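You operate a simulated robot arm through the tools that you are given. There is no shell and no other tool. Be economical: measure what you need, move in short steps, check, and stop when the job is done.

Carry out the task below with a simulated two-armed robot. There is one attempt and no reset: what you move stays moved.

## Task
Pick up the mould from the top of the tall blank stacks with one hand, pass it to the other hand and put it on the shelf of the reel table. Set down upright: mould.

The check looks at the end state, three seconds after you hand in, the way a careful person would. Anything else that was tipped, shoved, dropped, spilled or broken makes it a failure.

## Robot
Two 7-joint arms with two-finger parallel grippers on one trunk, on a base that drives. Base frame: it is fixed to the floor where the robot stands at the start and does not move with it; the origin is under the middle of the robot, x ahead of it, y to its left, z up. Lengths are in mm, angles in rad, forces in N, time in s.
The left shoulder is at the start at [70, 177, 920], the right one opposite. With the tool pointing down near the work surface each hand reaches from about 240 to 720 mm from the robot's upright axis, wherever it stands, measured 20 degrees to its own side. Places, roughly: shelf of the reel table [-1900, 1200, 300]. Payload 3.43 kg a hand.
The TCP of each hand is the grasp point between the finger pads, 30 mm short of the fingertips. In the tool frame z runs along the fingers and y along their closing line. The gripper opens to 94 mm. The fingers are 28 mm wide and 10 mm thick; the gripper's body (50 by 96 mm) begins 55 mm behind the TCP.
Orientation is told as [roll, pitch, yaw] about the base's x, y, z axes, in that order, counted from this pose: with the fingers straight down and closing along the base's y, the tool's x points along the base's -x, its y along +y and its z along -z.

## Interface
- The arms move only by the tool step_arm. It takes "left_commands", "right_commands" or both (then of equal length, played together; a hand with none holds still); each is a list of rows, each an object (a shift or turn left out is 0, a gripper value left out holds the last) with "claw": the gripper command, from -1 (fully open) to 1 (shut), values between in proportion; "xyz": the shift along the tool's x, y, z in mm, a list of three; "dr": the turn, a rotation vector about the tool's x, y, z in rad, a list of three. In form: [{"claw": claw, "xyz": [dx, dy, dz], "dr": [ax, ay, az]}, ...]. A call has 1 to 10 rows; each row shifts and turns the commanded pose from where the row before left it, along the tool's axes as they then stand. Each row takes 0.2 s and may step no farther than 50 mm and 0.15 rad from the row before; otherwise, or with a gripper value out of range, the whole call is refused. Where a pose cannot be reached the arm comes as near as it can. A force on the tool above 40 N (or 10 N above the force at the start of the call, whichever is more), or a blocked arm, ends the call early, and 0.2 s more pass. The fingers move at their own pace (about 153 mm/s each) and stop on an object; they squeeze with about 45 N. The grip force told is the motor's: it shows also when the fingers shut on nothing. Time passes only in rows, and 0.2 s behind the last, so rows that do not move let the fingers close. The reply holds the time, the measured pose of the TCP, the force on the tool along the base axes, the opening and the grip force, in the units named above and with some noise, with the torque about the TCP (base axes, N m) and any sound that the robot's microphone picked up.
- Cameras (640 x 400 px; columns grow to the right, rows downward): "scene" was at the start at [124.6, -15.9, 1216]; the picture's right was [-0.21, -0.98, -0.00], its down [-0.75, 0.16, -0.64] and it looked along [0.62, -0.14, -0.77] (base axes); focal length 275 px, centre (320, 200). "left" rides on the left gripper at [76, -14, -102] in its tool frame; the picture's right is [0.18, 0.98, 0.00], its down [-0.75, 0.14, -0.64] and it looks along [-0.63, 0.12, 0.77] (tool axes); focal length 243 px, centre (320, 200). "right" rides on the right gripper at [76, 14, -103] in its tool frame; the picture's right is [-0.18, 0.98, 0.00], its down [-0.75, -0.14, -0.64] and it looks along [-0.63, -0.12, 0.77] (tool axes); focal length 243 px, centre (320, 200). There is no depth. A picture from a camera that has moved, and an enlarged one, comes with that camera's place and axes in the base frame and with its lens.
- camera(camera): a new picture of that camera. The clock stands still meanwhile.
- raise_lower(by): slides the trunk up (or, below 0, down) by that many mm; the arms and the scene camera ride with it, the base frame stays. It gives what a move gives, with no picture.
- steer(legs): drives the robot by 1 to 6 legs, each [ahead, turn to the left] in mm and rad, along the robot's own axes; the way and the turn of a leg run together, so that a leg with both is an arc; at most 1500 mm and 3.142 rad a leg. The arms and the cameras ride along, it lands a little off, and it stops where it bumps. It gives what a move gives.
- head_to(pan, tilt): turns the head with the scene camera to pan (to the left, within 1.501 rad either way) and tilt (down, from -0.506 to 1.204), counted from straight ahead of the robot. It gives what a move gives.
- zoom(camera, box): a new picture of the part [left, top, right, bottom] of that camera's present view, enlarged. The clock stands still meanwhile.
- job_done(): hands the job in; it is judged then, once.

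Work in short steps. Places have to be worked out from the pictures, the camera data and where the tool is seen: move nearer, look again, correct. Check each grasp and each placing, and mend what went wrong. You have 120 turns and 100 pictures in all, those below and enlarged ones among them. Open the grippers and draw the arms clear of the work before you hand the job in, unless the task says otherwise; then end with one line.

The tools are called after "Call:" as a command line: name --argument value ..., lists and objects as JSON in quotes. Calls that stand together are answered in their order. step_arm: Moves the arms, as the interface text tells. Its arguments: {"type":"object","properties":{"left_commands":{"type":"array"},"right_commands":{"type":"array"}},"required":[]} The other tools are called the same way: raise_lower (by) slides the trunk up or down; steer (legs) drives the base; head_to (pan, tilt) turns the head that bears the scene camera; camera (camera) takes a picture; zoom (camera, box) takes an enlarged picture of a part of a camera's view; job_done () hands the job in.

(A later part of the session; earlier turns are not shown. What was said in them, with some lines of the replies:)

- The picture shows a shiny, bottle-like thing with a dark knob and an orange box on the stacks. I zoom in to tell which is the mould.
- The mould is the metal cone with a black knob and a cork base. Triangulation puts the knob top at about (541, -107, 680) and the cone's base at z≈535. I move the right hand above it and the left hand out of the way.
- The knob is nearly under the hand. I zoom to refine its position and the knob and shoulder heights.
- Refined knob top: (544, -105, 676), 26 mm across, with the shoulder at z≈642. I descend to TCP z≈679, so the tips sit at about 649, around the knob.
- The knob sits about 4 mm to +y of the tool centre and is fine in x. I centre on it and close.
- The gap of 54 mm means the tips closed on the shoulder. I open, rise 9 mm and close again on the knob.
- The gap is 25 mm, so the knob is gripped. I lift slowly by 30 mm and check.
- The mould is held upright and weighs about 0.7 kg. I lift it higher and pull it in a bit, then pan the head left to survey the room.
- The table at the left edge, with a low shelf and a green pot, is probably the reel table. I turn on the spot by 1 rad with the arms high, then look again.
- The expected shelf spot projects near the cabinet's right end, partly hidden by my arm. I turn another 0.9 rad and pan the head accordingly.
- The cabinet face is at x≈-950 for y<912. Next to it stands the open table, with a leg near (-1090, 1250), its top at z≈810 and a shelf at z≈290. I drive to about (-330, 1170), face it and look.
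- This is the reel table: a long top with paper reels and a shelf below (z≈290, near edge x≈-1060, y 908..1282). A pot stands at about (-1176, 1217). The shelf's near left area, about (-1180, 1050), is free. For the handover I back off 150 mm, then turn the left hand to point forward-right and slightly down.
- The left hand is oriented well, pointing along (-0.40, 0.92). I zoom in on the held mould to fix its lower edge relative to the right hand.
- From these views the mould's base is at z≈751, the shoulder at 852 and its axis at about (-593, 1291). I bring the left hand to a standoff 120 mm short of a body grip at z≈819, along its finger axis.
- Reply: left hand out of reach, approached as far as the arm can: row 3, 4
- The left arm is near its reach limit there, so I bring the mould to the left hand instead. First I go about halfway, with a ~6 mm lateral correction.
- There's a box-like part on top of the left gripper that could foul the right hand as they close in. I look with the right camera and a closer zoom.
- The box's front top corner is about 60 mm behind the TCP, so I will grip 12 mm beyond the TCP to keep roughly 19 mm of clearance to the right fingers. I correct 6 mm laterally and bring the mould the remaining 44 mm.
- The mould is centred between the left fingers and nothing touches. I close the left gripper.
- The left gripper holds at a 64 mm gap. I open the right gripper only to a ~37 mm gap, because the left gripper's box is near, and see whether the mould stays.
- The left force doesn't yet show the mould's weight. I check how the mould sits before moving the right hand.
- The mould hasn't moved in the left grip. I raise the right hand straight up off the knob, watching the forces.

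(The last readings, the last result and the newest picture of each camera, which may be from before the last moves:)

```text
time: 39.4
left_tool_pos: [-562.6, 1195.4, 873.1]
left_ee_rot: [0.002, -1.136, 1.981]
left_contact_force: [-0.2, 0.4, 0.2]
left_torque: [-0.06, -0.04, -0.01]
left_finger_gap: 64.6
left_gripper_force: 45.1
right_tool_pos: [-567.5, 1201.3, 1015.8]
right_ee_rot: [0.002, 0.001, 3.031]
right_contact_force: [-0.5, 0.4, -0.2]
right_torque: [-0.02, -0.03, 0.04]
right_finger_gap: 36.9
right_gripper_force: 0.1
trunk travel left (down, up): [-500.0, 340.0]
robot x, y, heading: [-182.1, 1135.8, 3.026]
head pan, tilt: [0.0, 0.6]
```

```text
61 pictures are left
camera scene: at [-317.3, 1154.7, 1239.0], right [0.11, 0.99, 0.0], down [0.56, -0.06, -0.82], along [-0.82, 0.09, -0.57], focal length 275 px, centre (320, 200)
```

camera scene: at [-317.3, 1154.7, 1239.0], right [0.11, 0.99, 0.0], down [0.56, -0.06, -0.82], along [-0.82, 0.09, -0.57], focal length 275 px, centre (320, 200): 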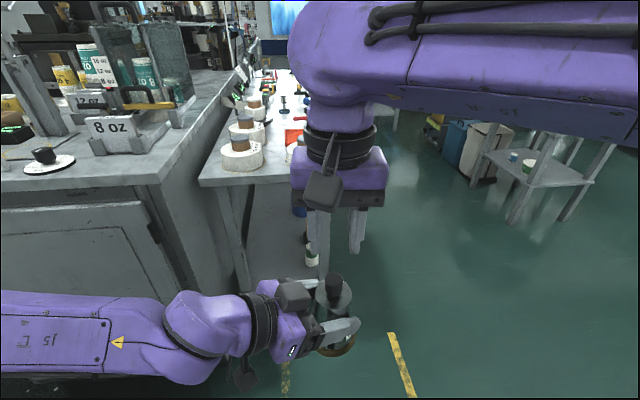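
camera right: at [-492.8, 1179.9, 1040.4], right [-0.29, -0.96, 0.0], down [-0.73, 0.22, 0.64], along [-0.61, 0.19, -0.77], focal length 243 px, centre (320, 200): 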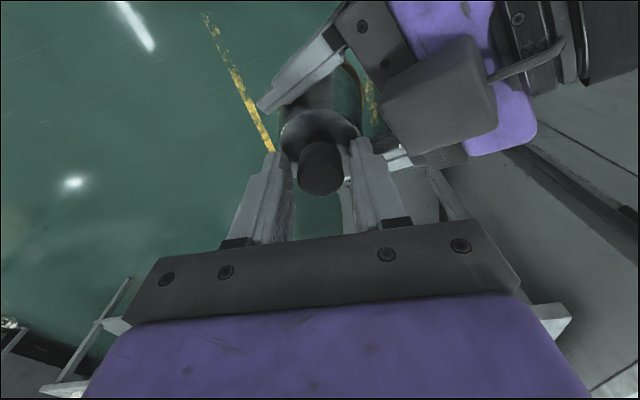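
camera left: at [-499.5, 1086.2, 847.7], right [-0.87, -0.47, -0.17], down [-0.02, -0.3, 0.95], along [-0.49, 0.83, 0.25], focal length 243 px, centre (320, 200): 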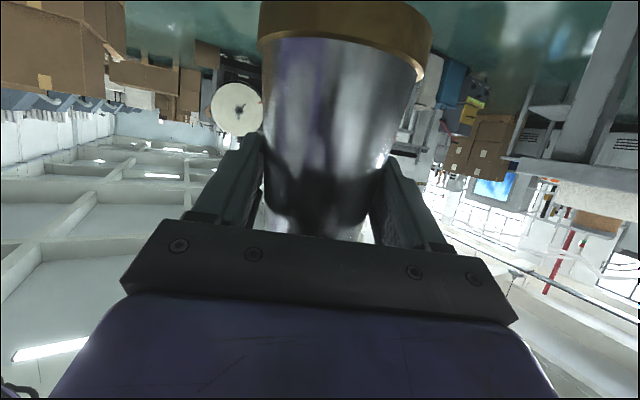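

The handover worked. I move the right hand up and away to its own side.

Call:
step_arm --right_commands '[{"xyz": [0, -35, 0]}, {"xyz": [0, -45, 0]}, {"xyz": [0, -45, 0]}, {"xyz": [8, -45, 0]}, {"xyz": [15, -45, 0]}, {"xyz": [15, -45, 0]}, {"xyz": [15, -45, 0]}, {"xyz": [15, -30, 0]}]'

Call:
camera --camera "scene"

Call:
camera --camera "left"

```text
time: 41.2
left_tool_pos: [-563.8, 1195.9, 873.2]
left_ee_rot: [0.001, -1.135, 1.983]
left_contact_force: [-0.1, 0.1, -0.8]
left_torque: [-0.03, -0.05, -0.03]
left_finger_gap: 64.4
left_gripper_force: 44.7
right_tool_pos: [-478.7, 1517.6, 1007.9]
right_ee_rot: [0.001, -0.001, 3.03]
right_contact_force: [0.5, 0.1, -0.1]
right_torque: [0.0, -0.01, 0.03]
right_finger_gap: 36.9
right_gripper_force: 0.0
right hand out of reach, approached as far as the arm can: row 8
trunk travel left (down, up): [-500.0, 340.0]
robot x, y, heading: [-179.1, 1137.9, 3.031]
head pan, tilt: [0.0, 0.6]
```

```text
60 pictures are left
camera scene: at [-318.0, 1154.9, 1239.0], right [0.11, 0.99, 0.0], down [0.56, -0.06, -0.82], along [-0.82, 0.09, -0.57], focal length 275 px, centre (320, 200)
```

scene: 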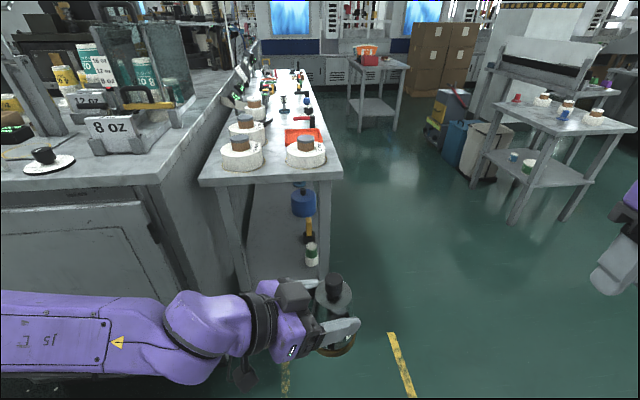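

```text
59 pictures are left
camera left: at [-499.7, 1086.3, 847.6], right [-0.87, -0.46, -0.17], down [-0.02, -0.3, 0.95], along [-0.49, 0.83, 0.25], focal length 243 px, centre (320, 200)
```

left: 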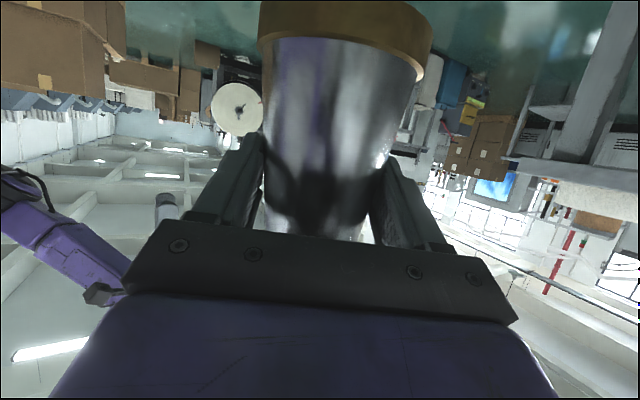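

The mould is held steadily. I bring the left hand toward its own side, then yaw it about the vertical so it points straight ahead.

Call:
step_arm --left_commands '[{"claw": 1, "xyz": [11.9, 33.6, -25.5]}, {"xyz": [11.9, 33.6, -25.5]}, {"xyz": [11.9, 33.6, -25.5]}, {"xyz": [11.9, 33.6, -25.5]}]'

Call:
step_arm --left_commands '[{"claw": 1, "dr": [-0.1186, 0, -0.0553]}, {"dr": [-0.1186, 0, -0.0553]}, {"dr": [-0.1186, 0, -0.0553]}, {"dr": [-0.1186, 0, -0.0553]}, {"dr": [-0.1186, 0, -0.0553]}, {"dr": [-0.1186, 0, -0.0553]}, {"dr": [-0.1186, 0, -0.0553]}, {"dr": [-0.1186, 0, -0.0553]}]'

Call:
camera --camera "scene"

Call:
camera --camera "left"

```text
time: 42.2
left_tool_pos: [-639.0, 1035.8, 871.9]
left_ee_rot: [-0.003, -1.139, 1.985]
left_contact_force: [1.3, 0.0, -0.2]
left_torque: [-0.01, -0.03, -0.04]
left_finger_gap: 64.2
left_gripper_force: 45.9
right_tool_pos: [-478.9, 1517.3, 1008.6]
right_ee_rot: [-0.001, -0.001, 3.031]
right_contact_force: [0.8, 0.1, 0.9]
right_torque: [0.01, 0.02, -0.01]
right_finger_gap: 37.0
right_gripper_force: 0.0
trunk travel left (down, up): [-500.0, 340.0]
robot x, y, heading: [-178.6, 1136.8, 3.032]
head pan, tilt: [0.0, 0.6]
```

```text
time: 44.0
left_tool_pos: [-675.4, 1043.1, 877.4]
left_ee_rot: [0.0, -1.136, 3.034]
left_contact_force: [-0.2, 0.1, -5.7]
left_torque: [0.0, -0.04, 0.02]
left_finger_gap: 64.0
left_gripper_force: 45.1
left hand out of reach, approached as far as the arm can: row 3, 4, 5, 6
right_tool_pos: [-478.5, 1520.4, 1008.0]
right_ee_rot: [0.002, 0.001, 3.031]
right_contact_force: [0.3, 0.2, -0.8]
right_torque: [-0.01, 0.02, 0.0]
right_finger_gap: 37.1
right_gripper_force: 0.1
trunk travel left (down, up): [-500.0, 340.0]
robot x, y, heading: [-182.7, 1134.6, 3.027]
head pan, tilt: [0.0, 0.6]
```

```text
58 pictures are left
camera scene: at [-317.6, 1156.1, 1238.9], right [0.11, 0.99, 0.0], down [0.56, -0.06, -0.82], along [-0.82, 0.09, -0.57], focal length 275 px, centre (320, 200)
```

scene: 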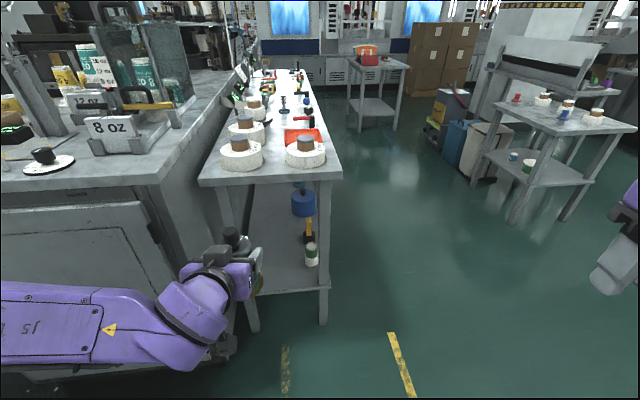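

```text
57 pictures are left
camera left: at [-549.4, 1044.4, 852.1], right [-0.03, -0.99, -0.17], down [0.25, -0.17, 0.95], along [-0.97, -0.01, 0.25], focal length 243 px, centre (320, 200)
```

left: 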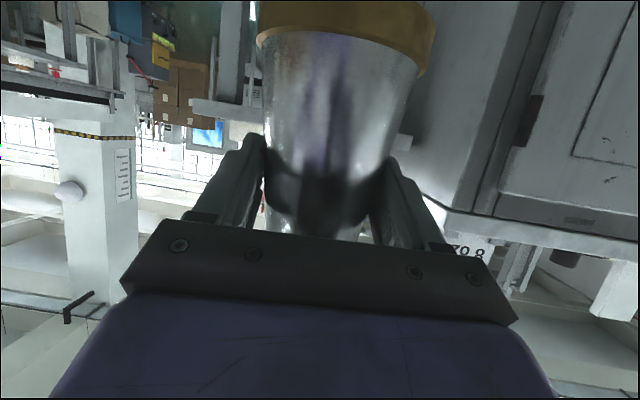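

The left hand now points ahead, but its forearm flares left and would meet the cabinet on an end-on approach. The table's long +y side faces an open aisle, so I will approach from there. I drive round to about (-1000, 2000), keeping wide of the table, and look left at the shelf.

Call:
steer --legs '[[0, -1.265], [880, 0], [0, 1.377], [650, 0]]'

Call:
head_to --pan 1.2 --tilt 0.55

Call:
camera --camera "scene"

```text
time: 58.4
left_tool_pos: [-1487.3, 1847.3, 876.9]
left_ee_rot: [-0.002, -1.136, -3.132]
left_contact_force: [-0.1, -0.3, -5.9]
left_torque: [-0.01, -0.06, 0.01]
left_finger_gap: 63.9
left_gripper_force: 44.6
right_tool_pos: [-1346.7, 2341.3, 1008.0]
right_ee_rot: [0.0, 0.001, -3.136]
right_contact_force: [0.0, 0.0, 0.2]
right_torque: [0.02, 0.0, 0.0]
right_finger_gap: 37.2
right_gripper_force: 0.1
trunk travel left (down, up): [-500.0, 340.0]
robot x, y, heading: [-1007.1, 2000.2, -3.139]
head pan, tilt: [0.0, 0.6]
```

```text
time: 59.8
left_tool_pos: [-1488.1, 1846.4, 876.7]
left_ee_rot: [-0.004, -1.136, -3.132]
left_contact_force: [0.2, 0.1, -6.0]
left_torque: [0.02, -0.03, 0.0]
left_finger_gap: 63.8
left_gripper_force: 44.7
right_tool_pos: [-1346.5, 2340.7, 1009.7]
right_ee_rot: [0.0, -0.001, -3.136]
right_contact_force: [0.2, 1.2, -0.3]
right_torque: [0.0, 0.04, -0.01]
right_finger_gap: 37.1
right_gripper_force: 0.0
trunk travel left (down, up): [-500.0, 340.0]
robot x, y, heading: [-1007.0, 2001.2, -3.137]
head pan, tilt: [1.201, 0.55]
```

```text
56 pictures are left
camera scene: at [-1088.7, 1915.8, 1243.5], right [-0.93, 0.36, 0.0], down [0.19, 0.49, -0.85], along [-0.31, -0.8, -0.52], focal length 275 px, centre (320, 200)
```

scene: 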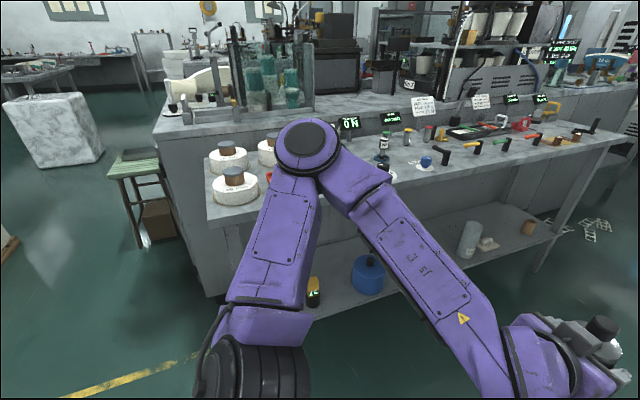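

The shelf looks free between the blue can (x≈-1568) and the silver cylinder (x≈-2136). I drive ahead to x≈-2030 and turn to face the table.

Call:
steer --legs '[[1020, 0], [0, 1.57]]'

Call:
head_to --pan 0.0 --tilt 0.6

Call:
camera --camera "scene"

Call:
camera --camera "left"

```text
time: 68.9
left_tool_pos: [-1890.2, 1513.7, 875.4]
left_ee_rot: [-0.003, -1.136, -1.585]
left_contact_force: [0.1, 0.2, -6.2]
left_torque: [0.08, 0.0, -0.04]
left_finger_gap: 63.3
left_gripper_force: 44.8
right_tool_pos: [-2381.1, 1663.5, 1009.4]
right_ee_rot: [-0.001, 0.001, -1.586]
right_contact_force: [0.3, 0.1, -0.8]
right_torque: [0.0, -0.01, 0.01]
right_finger_gap: 37.3
right_gripper_force: 0.1
trunk travel left (down, up): [-500.0, 340.0]
robot x, y, heading: [-2028.6, 1998.9, -1.587]
head pan, tilt: [1.201, 0.55]
```

```text
time: 70.3
left_tool_pos: [-1889.9, 1513.2, 876.9]
left_ee_rot: [-0.002, -1.135, -1.584]
left_contact_force: [-0.1, 0.0, -6.7]
left_torque: [0.06, -0.01, 0.01]
left_finger_gap: 63.4
left_gripper_force: 44.9
right_tool_pos: [-2382.2, 1664.8, 1009.3]
right_ee_rot: [-0.001, 0.0, -1.587]
right_contact_force: [0.5, 0.4, -0.3]
right_torque: [-0.01, -0.02, 0.0]
right_finger_gap: 37.2
right_gripper_force: 0.1
trunk travel left (down, up): [-500.0, 340.0]
robot x, y, heading: [-2032.1, 2002.3, -1.587]
head pan, tilt: [0.0, 0.6]
```

```text
55 pictures are left
camera scene: at [-2035.2, 1859.8, 1239.0], right [-1.0, 0.02, 0.0], down [0.01, 0.57, -0.82], along [-0.01, -0.82, -0.57], focal length 275 px, centre (320, 200)
```

scene: 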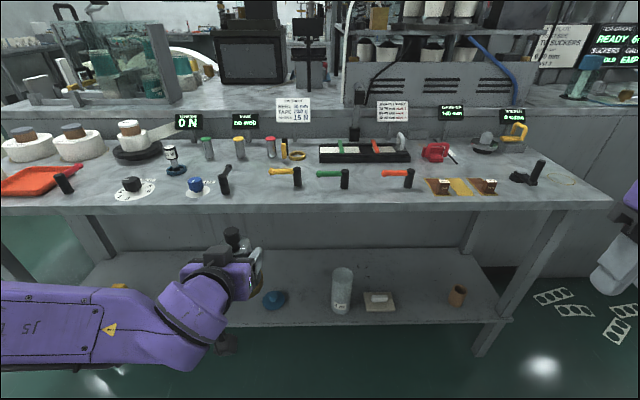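

```text
54 pictures are left
camera left: at [-1902.4, 1637.8, 851.8], right [0.98, 0.06, -0.17], down [0.15, 0.26, 0.95], along [0.1, -0.96, 0.25], focal length 243 px, centre (320, 200)
```

left: 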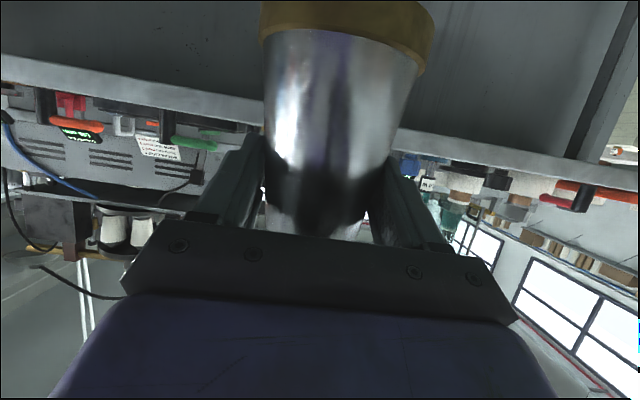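

There is a clear gap on the shelf between the blue dome (x≈-1861, edge ≈-1906) and the silver cylinder (edge ≈-2081), centred at about x=-1993. I stay outside the table and lower the trunk by 400 mm first.

Call:
raise_lower --by -400

Call:
camera --camera "scene"

Call:
camera --camera "left"

```text
time: 74.1
left_tool_pos: [-1890.7, 1512.5, 476.6]
left_ee_rot: [-0.003, -1.136, -1.587]
left_contact_force: [0.2, 0.6, -5.8]
left_torque: [0.03, -0.01, 0.01]
left_finger_gap: 63.5
left_gripper_force: 45.2
right_tool_pos: [-2381.9, 1664.8, 608.2]
right_ee_rot: [0.0, 0.001, -1.586]
right_contact_force: [-0.4, -0.8, 0.0]
right_torque: [0.04, 0.01, 0.04]
right_finger_gap: 37.0
right_gripper_force: 0.1
trunk travel left (down, up): [-100.0, 740.0]
robot x, y, heading: [-2035.6, 1999.1, -1.594]
head pan, tilt: [0.0, 0.6]
```

```text
53 pictures are left
camera scene: at [-2035.4, 1860.1, 839.0], right [-1.0, 0.02, 0.0], down [0.01, 0.57, -0.82], along [-0.02, -0.82, -0.57], focal length 275 px, centre (320, 200)
```

scene: 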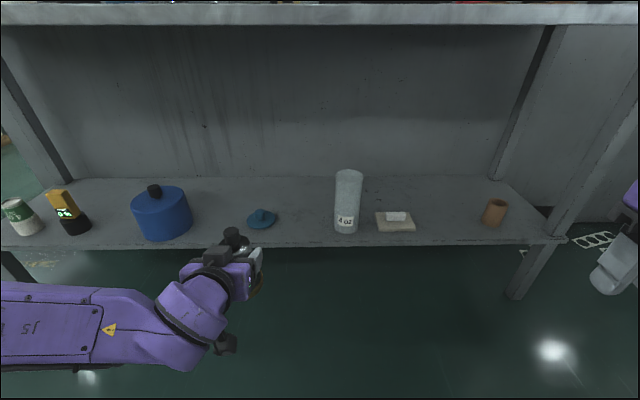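

```text
52 pictures are left
camera left: at [-1902.5, 1638.1, 451.9], right [0.98, 0.06, -0.17], down [0.15, 0.26, 0.95], along [0.1, -0.96, 0.25], focal length 243 px, centre (320, 200)
```

left: 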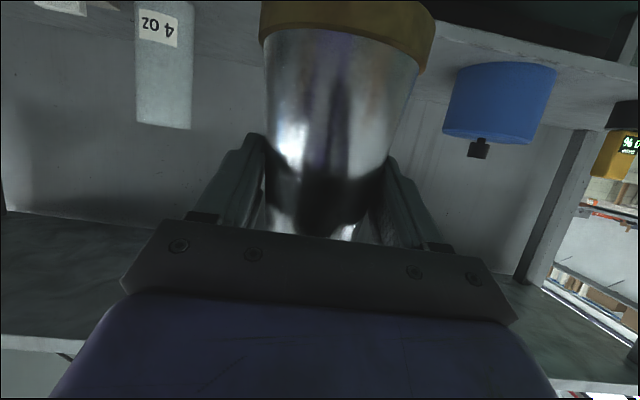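

The shelf is at z≈300. The dome spans x -1917..-1823, the cylinder's edge is at -2093, so the gap centre is about -2005. I back off at an angle to shift about 114 mm sideways while staying outside the table.

Call:
steer --legs '[[0, 0.5], [-238, 0], [0, -0.48]]'

Call:
raise_lower --by -65

Call:
camera --camera "scene"

Call:
camera --camera "left"

```text
time: 78.7
left_tool_pos: [-1988.3, 1728.9, 475.6]
left_ee_rot: [-0.005, -1.134, -1.554]
left_contact_force: [0.5, -0.2, -6.8]
left_torque: [0.08, -0.04, -0.01]
left_finger_gap: 63.5
left_gripper_force: 44.9
right_tool_pos: [-2485.1, 1865.9, 608.6]
right_ee_rot: [0.0, -0.002, -1.557]
right_contact_force: [-0.2, 0.0, 0.6]
right_torque: [0.0, 0.03, 0.01]
right_finger_gap: 37.2
right_gripper_force: 0.0
trunk travel left (down, up): [-100.0, 740.0]
robot x, y, heading: [-2145.0, 2211.3, -1.558]
head pan, tilt: [0.0, 0.6]
```

```text
time: 79.7
left_tool_pos: [-1989.5, 1729.4, 410.8]
left_ee_rot: [-0.004, -1.135, -1.556]
left_contact_force: [0.0, 0.0, -5.7]
left_torque: [0.09, 0.0, 0.0]
left_finger_gap: 63.2
left_gripper_force: 45.2
right_tool_pos: [-2484.5, 1866.7, 543.4]
right_ee_rot: [-0.001, 0.0, -1.557]
right_contact_force: [-0.7, 0.3, 0.6]
right_torque: [0.0, 0.03, 0.02]
right_finger_gap: 37.2
right_gripper_force: 0.1
trunk travel left (down, up): [-35.0, 805.0]
robot x, y, heading: [-2141.4, 2210.9, -1.56]
head pan, tilt: [0.0, 0.6]
```

```text
51 pictures are left
camera scene: at [-2143.5, 2072.0, 774.0], right [-1.0, -0.01, 0.0], down [-0.01, 0.57, -0.82], along [0.01, -0.82, -0.57], focal length 275 px, centre (320, 200)
```

scene: 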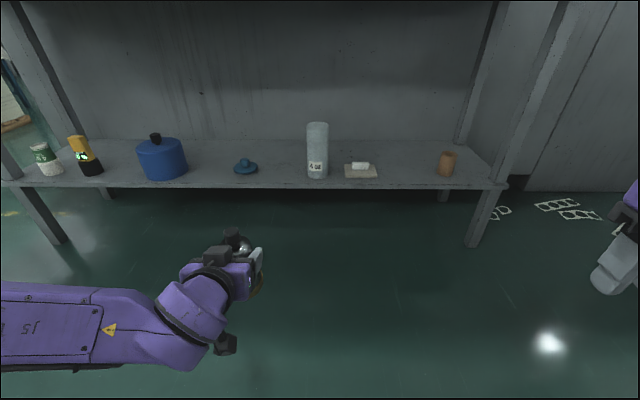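

```text
50 pictures are left
camera left: at [-2004.1, 1854.1, 386.9], right [0.98, 0.09, -0.17], down [0.14, 0.27, 0.95], along [0.13, -0.96, 0.25], focal length 243 px, centre (320, 200)
```

left: 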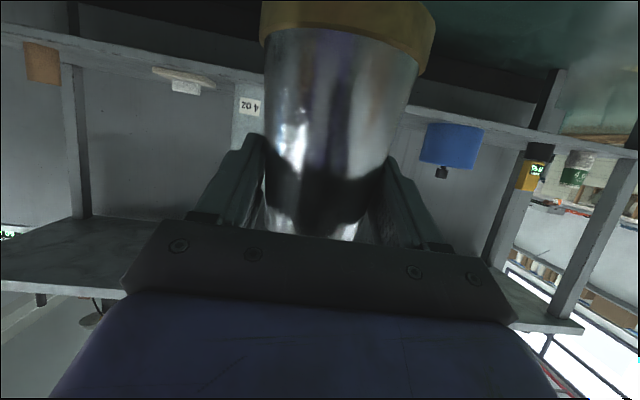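

TCP is at x≈-1989 and should end at about -2005. I turn slightly right and drive 300 mm, stopping just short of the shelf, then check.

Call:
steer --legs '[[300, -0.02]]'

Call:
camera --camera "scene"

Call:
camera --camera "left"

```text
time: 81.8
left_tool_pos: [-1993.8, 1431.9, 412.2]
left_ee_rot: [-0.004, -1.134, -1.568]
left_contact_force: [-0.5, -0.7, -7.0]
left_torque: [0.02, 0.0, 0.0]
left_finger_gap: 63.0
left_gripper_force: 45.0
right_tool_pos: [-2486.7, 1575.2, 543.7]
right_ee_rot: [0.0, 0.0, -1.57]
right_contact_force: [0.2, -0.8, 0.4]
right_torque: [0.02, 0.01, 0.03]
right_finger_gap: 37.3
right_gripper_force: 0.1
trunk travel left (down, up): [-35.0, 805.0]
robot x, y, heading: [-2143.0, 1913.3, -1.571]
head pan, tilt: [0.0, 0.6]
```

```text
49 pictures are left
camera scene: at [-2143.9, 1775.5, 774.0], right [-1.0, 0.0, 0.0], down [0.0, 0.57, -0.82], along [0.0, -0.82, -0.57], focal length 275 px, centre (320, 200)
```

scene: 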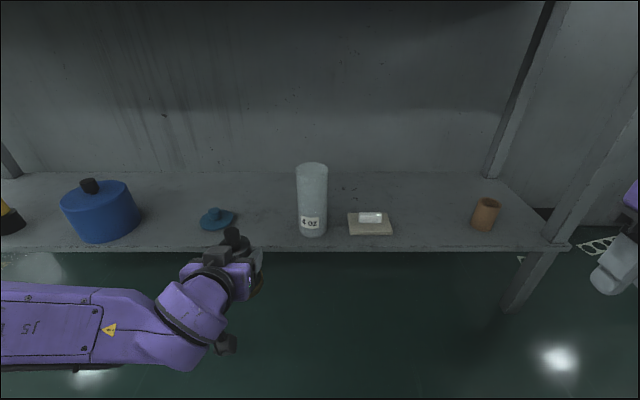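

```text
48 pictures are left
camera left: at [-2007.3, 1555.9, 386.8], right [0.98, 0.08, -0.17], down [0.14, 0.26, 0.95], along [0.12, -0.96, 0.25], focal length 243 px, centre (320, 200)
```

left: 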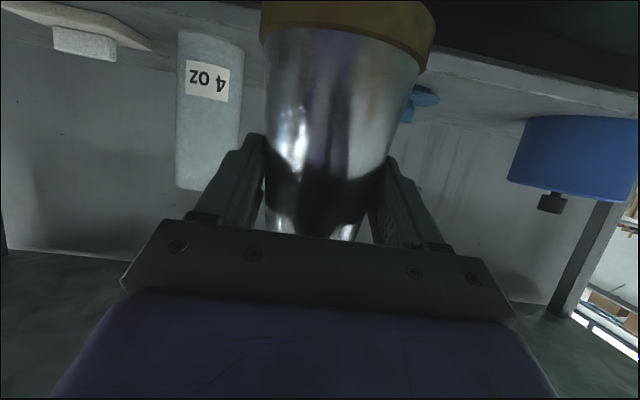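

Recomputed gap: -1913 to -2083, with the TCP at -1994, so it is well centred. The forearm stays about 110 mm behind the TCP. The mould's base is at about 340, against the shelf at 300. I drive straight in 210 mm.

Call:
steer --legs '[[110, 0], [100, 0]]'

Call:
camera --camera "scene"

Call:
camera --camera "left"

```text
time: 83.7
left_tool_pos: [-1993.5, 1220.1, 411.6]
left_ee_rot: [-0.004, -1.134, -1.568]
left_contact_force: [-1.0, 0.6, -5.8]
left_torque: [0.06, 0.0, -0.01]
left_finger_gap: 63.0
left_gripper_force: 44.9
right_tool_pos: [-2487.1, 1363.4, 544.4]
right_ee_rot: [-0.002, -0.001, -1.569]
right_contact_force: [0.6, -0.7, 0.0]
right_torque: [0.02, 0.0, 0.0]
right_finger_gap: 37.1
right_gripper_force: 0.0
trunk travel left (down, up): [-35.0, 805.0]
robot x, y, heading: [-2147.3, 1701.4, -1.572]
head pan, tilt: [0.0, 0.6]
```

```text
47 pictures are left
camera scene: at [-2144.1, 1564.7, 774.0], right [-1.0, 0.0, 0.0], down [0.0, 0.57, -0.82], along [0.0, -0.82, -0.57], focal length 275 px, centre (320, 200)
```

scene: 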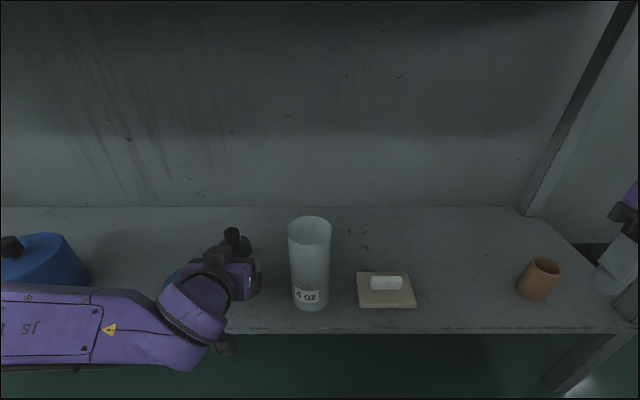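

```text
46 pictures are left
camera left: at [-2007.3, 1345.2, 386.7], right [0.98, 0.08, -0.17], down [0.14, 0.26, 0.95], along [0.12, -0.96, 0.25], focal length 243 px, centre (320, 200)
```

left: 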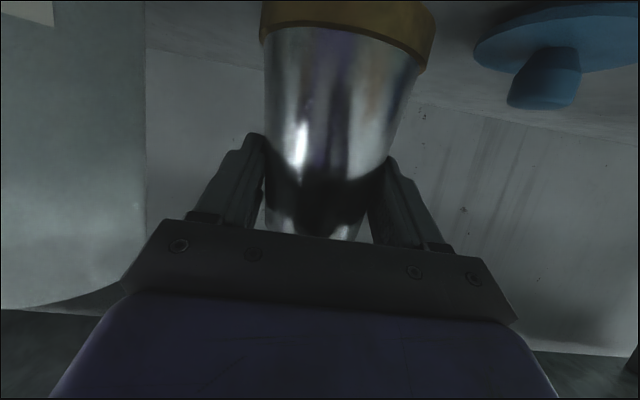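

The mould is over the shelf, centred between the dome and the cylinder, with its axis at y≈1208 against the edge at ≈1292. I lower the trunk 25 mm, then feel for contact with small arm steps.

Call:
raise_lower --by -25

Call:
step_arm --left_commands '[{"claw": 1, "xyz": [2.7, 0, 1.27]}, {"xyz": [2.7, 0, 1.27]}, {}]'

Call:
zoom --camera "scene" --box '[190, 210, 310, 330]'

```text
time: 84.4
left_tool_pos: [-1994.7, 1222.0, 385.2]
left_ee_rot: [-0.004, -1.135, -1.568]
left_contact_force: [-0.3, 0.0, -6.2]
left_torque: [0.08, 0.02, 0.02]
left_finger_gap: 63.6
left_gripper_force: 44.8
right_tool_pos: [-2487.3, 1362.5, 519.5]
right_ee_rot: [0.0, 0.0, -1.567]
right_contact_force: [0.5, 0.6, 0.5]
right_torque: [-0.04, 0.01, -0.01]
right_finger_gap: 37.3
right_gripper_force: 0.1
trunk travel left (down, up): [-10.0, 830.0]
robot x, y, heading: [-2146.6, 1699.8, -1.573]
head pan, tilt: [0.0, 0.6]
```

```text
time: 85.2
left_tool_pos: [-1993.7, 1220.3, 379.8]
left_ee_rot: [-0.003, -1.134, -1.568]
left_contact_force: [-0.3, 0.1, -6.4]
left_torque: [0.04, 0.01, -0.01]
left_finger_gap: 63.2
left_gripper_force: 44.7
right_tool_pos: [-2486.2, 1363.8, 518.4]
right_ee_rot: [-0.001, 0.0, -1.568]
right_contact_force: [-0.4, 0.6, -0.1]
right_torque: [0.0, -0.01, -0.05]
right_finger_gap: 37.0
right_gripper_force: 0.2
trunk travel left (down, up): [-10.0, 830.0]
robot x, y, heading: [-2142.5, 1704.8, -1.573]
head pan, tilt: [0.0, 0.6]
```

```text
3.33 times, centred on (250, 270) of scene
camera zoom: at [-2144.1, 1564.7, 749.0], right [-1.0, 0.0, 0.0], down [0.0, 0.57, -0.82], along [0.0, -0.82, -0.57], focal length 915 px, centre (553, -33)
```

zoom: 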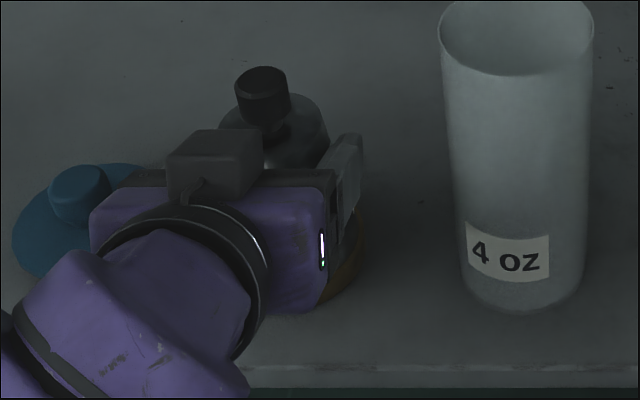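

Still free, carrying the full weight. I keep lowering in 2.5 mm steps and watch the vertical force.

Call:
step_arm --left_commands '[{"claw": 1, "xyz": [2.26, 0, 1.06]}, {"xyz": [2.26, 0, 1.06]}]'

Call:
step_arm --left_commands '[{"claw": 1, "xyz": [2.26, 0, 1.06]}, {}]'

Call:
camera --camera "left"

```text
time: 85.8
left_tool_pos: [-1995.4, 1219.8, 379.0]
left_ee_rot: [-0.006, -1.145, -1.566]
left_contact_force: [2.5, 4.2, 12.0]
left_torque: [-0.29, 0.39, -0.07]
left_finger_gap: 63.3
left_gripper_force: 44.5
right_tool_pos: [-2486.6, 1364.9, 519.9]
right_ee_rot: [-0.002, -0.001, -1.568]
right_contact_force: [-0.5, 0.5, 1.2]
right_torque: [-0.04, 0.01, 0.01]
right_finger_gap: 37.5
right_gripper_force: 0.1
trunk travel left (down, up): [-10.0, 830.0]
robot x, y, heading: [-2143.9, 1703.5, -1.574]
head pan, tilt: [0.0, 0.6]
```

```text
time: 86.4
left_tool_pos: [-1993.4, 1221.6, 378.7]
left_ee_rot: [0.0, -1.146, -1.57]
left_contact_force: [3.6, 7.6, 34.6]
left_torque: [-1.03, 0.38, -0.03]
left_finger_gap: 63.6
left_gripper_force: 44.7
right_tool_pos: [-2487.4, 1364.5, 520.1]
right_ee_rot: [0.003, -0.005, -1.57]
right_contact_force: [-0.1, 0.2, -1.0]
right_torque: [-0.01, 0.0, -0.04]
right_finger_gap: 37.0
right_gripper_force: 0.0
trunk travel left (down, up): [-10.0, 830.0]
robot x, y, heading: [-2141.7, 1700.6, -1.571]
head pan, tilt: [0.0, 0.6]
```

```text
44 pictures are left
camera left: at [-2008.1, 1345.0, 352.2], right [0.98, 0.08, -0.17], down [0.14, 0.28, 0.95], along [0.12, -0.96, 0.26], focal length 243 px, centre (320, 200)
```

left: 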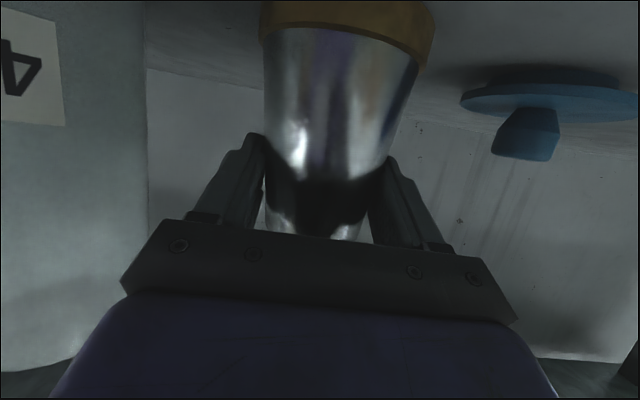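

Contact: the force rose to +35 N with the mould's base on the shelf. I take the pressure off by raising the command 5 mm, then check the force.

Call:
step_arm --left_commands '[{"claw": 1, "xyz": [-2.5, 0, -1.17]}, {"xyz": [-2.0, 0, -0.95]}, {}]'

Call:
zoom --camera "scene" --box '[190, 210, 310, 330]'

```text
time: 87.2
left_tool_pos: [-1994.0, 1220.5, 379.6]
left_ee_rot: [0.0, -1.137, -1.572]
left_contact_force: [1.3, -7.2, 15.1]
left_torque: [-1.45, -0.08, 0.08]
left_finger_gap: 63.1
left_gripper_force: 45.4
right_tool_pos: [-2488.2, 1363.1, 520.3]
right_ee_rot: [0.001, -0.001, -1.569]
right_contact_force: [0.3, -0.4, 0.0]
right_torque: [0.03, -0.01, 0.0]
right_finger_gap: 37.2
right_gripper_force: 0.1
trunk travel left (down, up): [-10.0, 830.0]
robot x, y, heading: [-2137.7, 1700.8, -1.574]
head pan, tilt: [0.0, 0.6]
```

```text
3.33 times, centred on (250, 270) of scene
camera zoom: at [-2144.5, 1565.9, 749.2], right [-1.0, 0.0, 0.0], down [0.0, 0.56, -0.83], along [0.0, -0.83, -0.56], focal length 915 px, centre (553, -33)
```

zoom: 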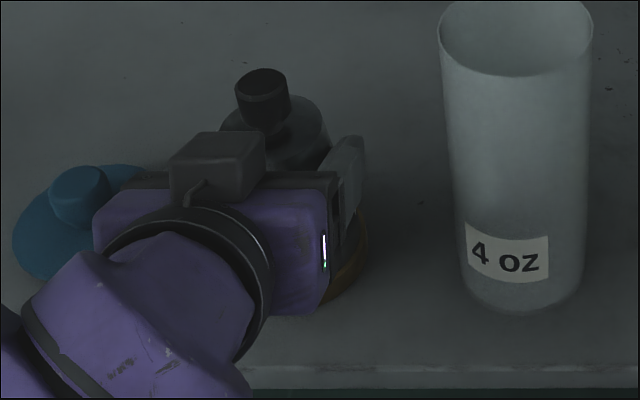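

Still 15 N of push, so I raise 2 mm more and then open gradually.

Call:
step_arm --left_commands '[{"claw": 1, "xyz": [-1.6, 0, -0.75]}, {}]'

Call:
step_arm --left_commands '[{"claw": -0.4}, {"claw": -0.6}, {"claw": -0.8}, {"claw": -0.95}]'

Call:
camera --camera "left"

Call:
zoom --camera "scene" --box '[190, 210, 310, 330]'

```text
time: 87.8
left_tool_pos: [-1992.8, 1220.6, 378.4]
left_ee_rot: [-0.004, -1.131, -1.566]
left_contact_force: [-1.5, -2.9, 4.1]
left_torque: [-0.66, 0.14, -0.09]
left_finger_gap: 63.3
left_gripper_force: 44.9
right_tool_pos: [-2486.9, 1363.2, 518.8]
right_ee_rot: [-0.001, -0.001, -1.57]
right_contact_force: [0.7, -1.1, -0.4]
right_torque: [0.0, -0.02, 0.01]
right_finger_gap: 37.4
right_gripper_force: 0.0
trunk travel left (down, up): [-10.0, 830.0]
robot x, y, heading: [-2147.7, 1700.7, -1.57]
head pan, tilt: [0.0, 0.6]
```

```text
time: 88.8
left_tool_pos: [-1993.5, 1219.7, 380.0]
left_ee_rot: [-0.005, -1.136, -1.568]
left_contact_force: [-1.1, -0.3, -0.5]
left_torque: [0.0, -0.02, 0.02]
left_finger_gap: 91.5
left_gripper_force: 0.1
right_tool_pos: [-2486.9, 1364.3, 517.7]
right_ee_rot: [0.0, 0.0, -1.568]
right_contact_force: [0.3, 0.6, -0.5]
right_torque: [-0.01, 0.0, 0.0]
right_finger_gap: 36.9
right_gripper_force: 0.0
trunk travel left (down, up): [-10.0, 830.0]
robot x, y, heading: [-2142.4, 1700.1, -1.573]
head pan, tilt: [0.0, 0.6]
```

```text
42 pictures are left
camera left: at [-2007.8, 1345.1, 355.5], right [0.98, 0.08, -0.17], down [0.14, 0.26, 0.95], along [0.12, -0.96, 0.25], focal length 243 px, centre (320, 200)
```

left: 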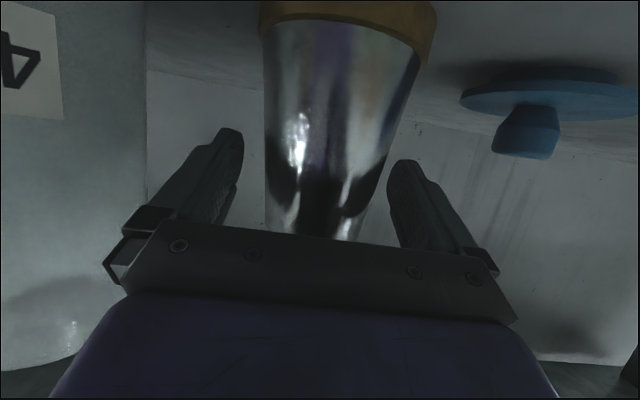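

```text
3.33 times, centred on (250, 270) of scene
camera zoom: at [-2144.2, 1565.1, 749.1], right [-1.0, 0.0, 0.0], down [0.0, 0.56, -0.83], along [0.0, -0.83, -0.56], focal length 915 px, centre (553, -33)
```

zoom: 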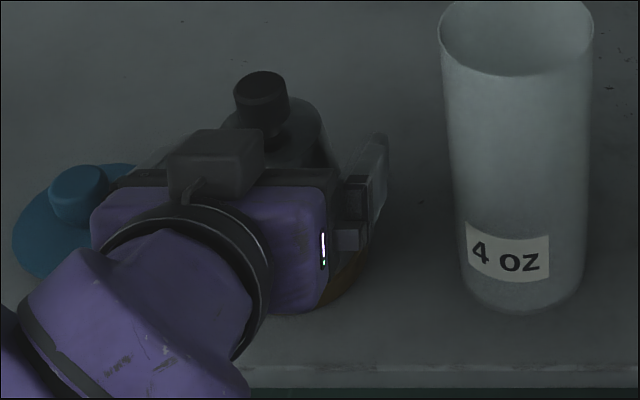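

Released: no load, and the mould stands on its own with space on both sides. I back the robot straight out.

Call:
steer --legs '[[-130, 0]]'

Call:
camera --camera "scene"

```text
time: 90.1
left_tool_pos: [-1993.7, 1348.1, 379.7]
left_ee_rot: [-0.003, -1.135, -1.564]
left_contact_force: [0.9, 0.0, -0.9]
left_torque: [0.04, 0.02, 0.02]
left_finger_gap: 91.8
left_gripper_force: 0.1
right_tool_pos: [-2485.7, 1491.4, 517.9]
right_ee_rot: [-0.001, 0.0, -1.569]
right_contact_force: [-0.7, -0.4, 0.1]
right_torque: [-0.01, 0.0, -0.01]
right_finger_gap: 37.0
right_gripper_force: 0.0
trunk travel left (down, up): [-10.0, 830.0]
robot x, y, heading: [-2143.3, 1830.5, -1.573]
head pan, tilt: [0.0, 0.6]
```

```text
40 pictures are left
camera scene: at [-2144.1, 1692.9, 749.1], right [-1.0, 0.0, 0.0], down [0.0, 0.57, -0.82], along [0.0, -0.82, -0.57], focal length 275 px, centre (320, 200)
```

scene: 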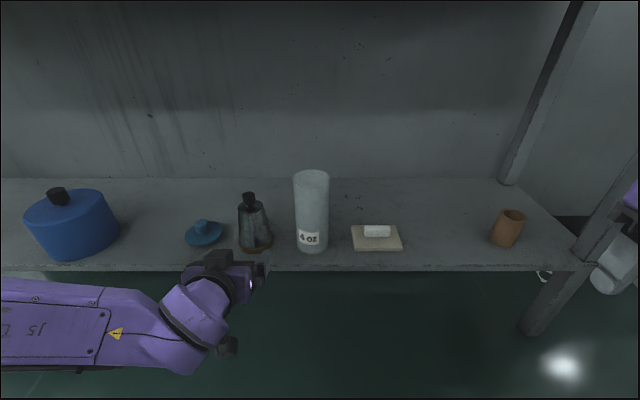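

The mould stands upright on the shelf. I back off further, open the right hand fully and take a last close look.

Call:
steer --legs '[[-200, 0]]'

Call:
step_arm --right_commands '[{"claw": -1}, {"claw": -1}]' --left_commands '[{"claw": -1}, {"claw": -1}]'

Call:
zoom --camera "scene" --box '[180, 100, 400, 260]'

```text
time: 91.7
left_tool_pos: [-1994.7, 1543.7, 379.4]
left_ee_rot: [-0.002, -1.136, -1.568]
left_contact_force: [-0.2, 0.1, 0.4]
left_torque: [-0.01, 0.03, -0.03]
left_finger_gap: 91.5
left_gripper_force: 0.0
right_tool_pos: [-2488.5, 1689.9, 518.4]
right_ee_rot: [-0.001, 0.0, -1.571]
right_contact_force: [-0.3, 0.7, 0.4]
right_torque: [-0.02, 0.0, 0.03]
right_finger_gap: 37.1
right_gripper_force: 0.0
trunk travel left (down, up): [-10.0, 830.0]
robot x, y, heading: [-2141.4, 2026.1, -1.572]
head pan, tilt: [0.0, 0.6]
```

```text
time: 92.2
left_tool_pos: [-1993.9, 1544.1, 379.7]
left_ee_rot: [-0.002, -1.133, -1.569]
left_contact_force: [0.7, 0.3, 0.1]
left_torque: [-0.01, -0.02, 0.01]
left_finger_gap: 94.1
left_gripper_force: 0.0
right_tool_pos: [-2487.6, 1688.2, 519.6]
right_ee_rot: [-0.001, 0.0, -1.574]
right_contact_force: [0.0, 0.4, 0.4]
right_torque: [0.0, 0.0, 0.01]
right_finger_gap: 93.8
right_gripper_force: 0.1
trunk travel left (down, up): [-10.0, 830.0]
robot x, y, heading: [-2144.4, 2027.4, -1.573]
head pan, tilt: [0.0, 0.6]
```

```text
2.50 times, centred on (290, 180) of scene
camera zoom: at [-2144.3, 1890.1, 749.1], right [-1.0, 0.0, 0.0], down [0.0, 0.56, -0.83], along [0.0, -0.83, -0.56], focal length 686 px, centre (395, 250)
```

zoom: 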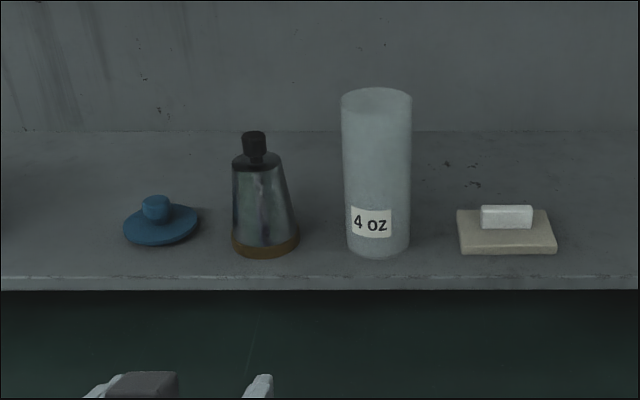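

The mould stands upright on the shelf, its neighbours are undisturbed, and both hands are open and clear. I hand the job in.

Call:
job_done

```text
The job is handed in.
```

I picked the mould off the tall blank stacks with the right hand and passed it to the left. I then set it upright on the reel table's shelf, between the blue dome and the 4 oz cylinder; in the last close view both looked undisturbed. Both grippers are open and clear of the shelf, and the job is handed in.
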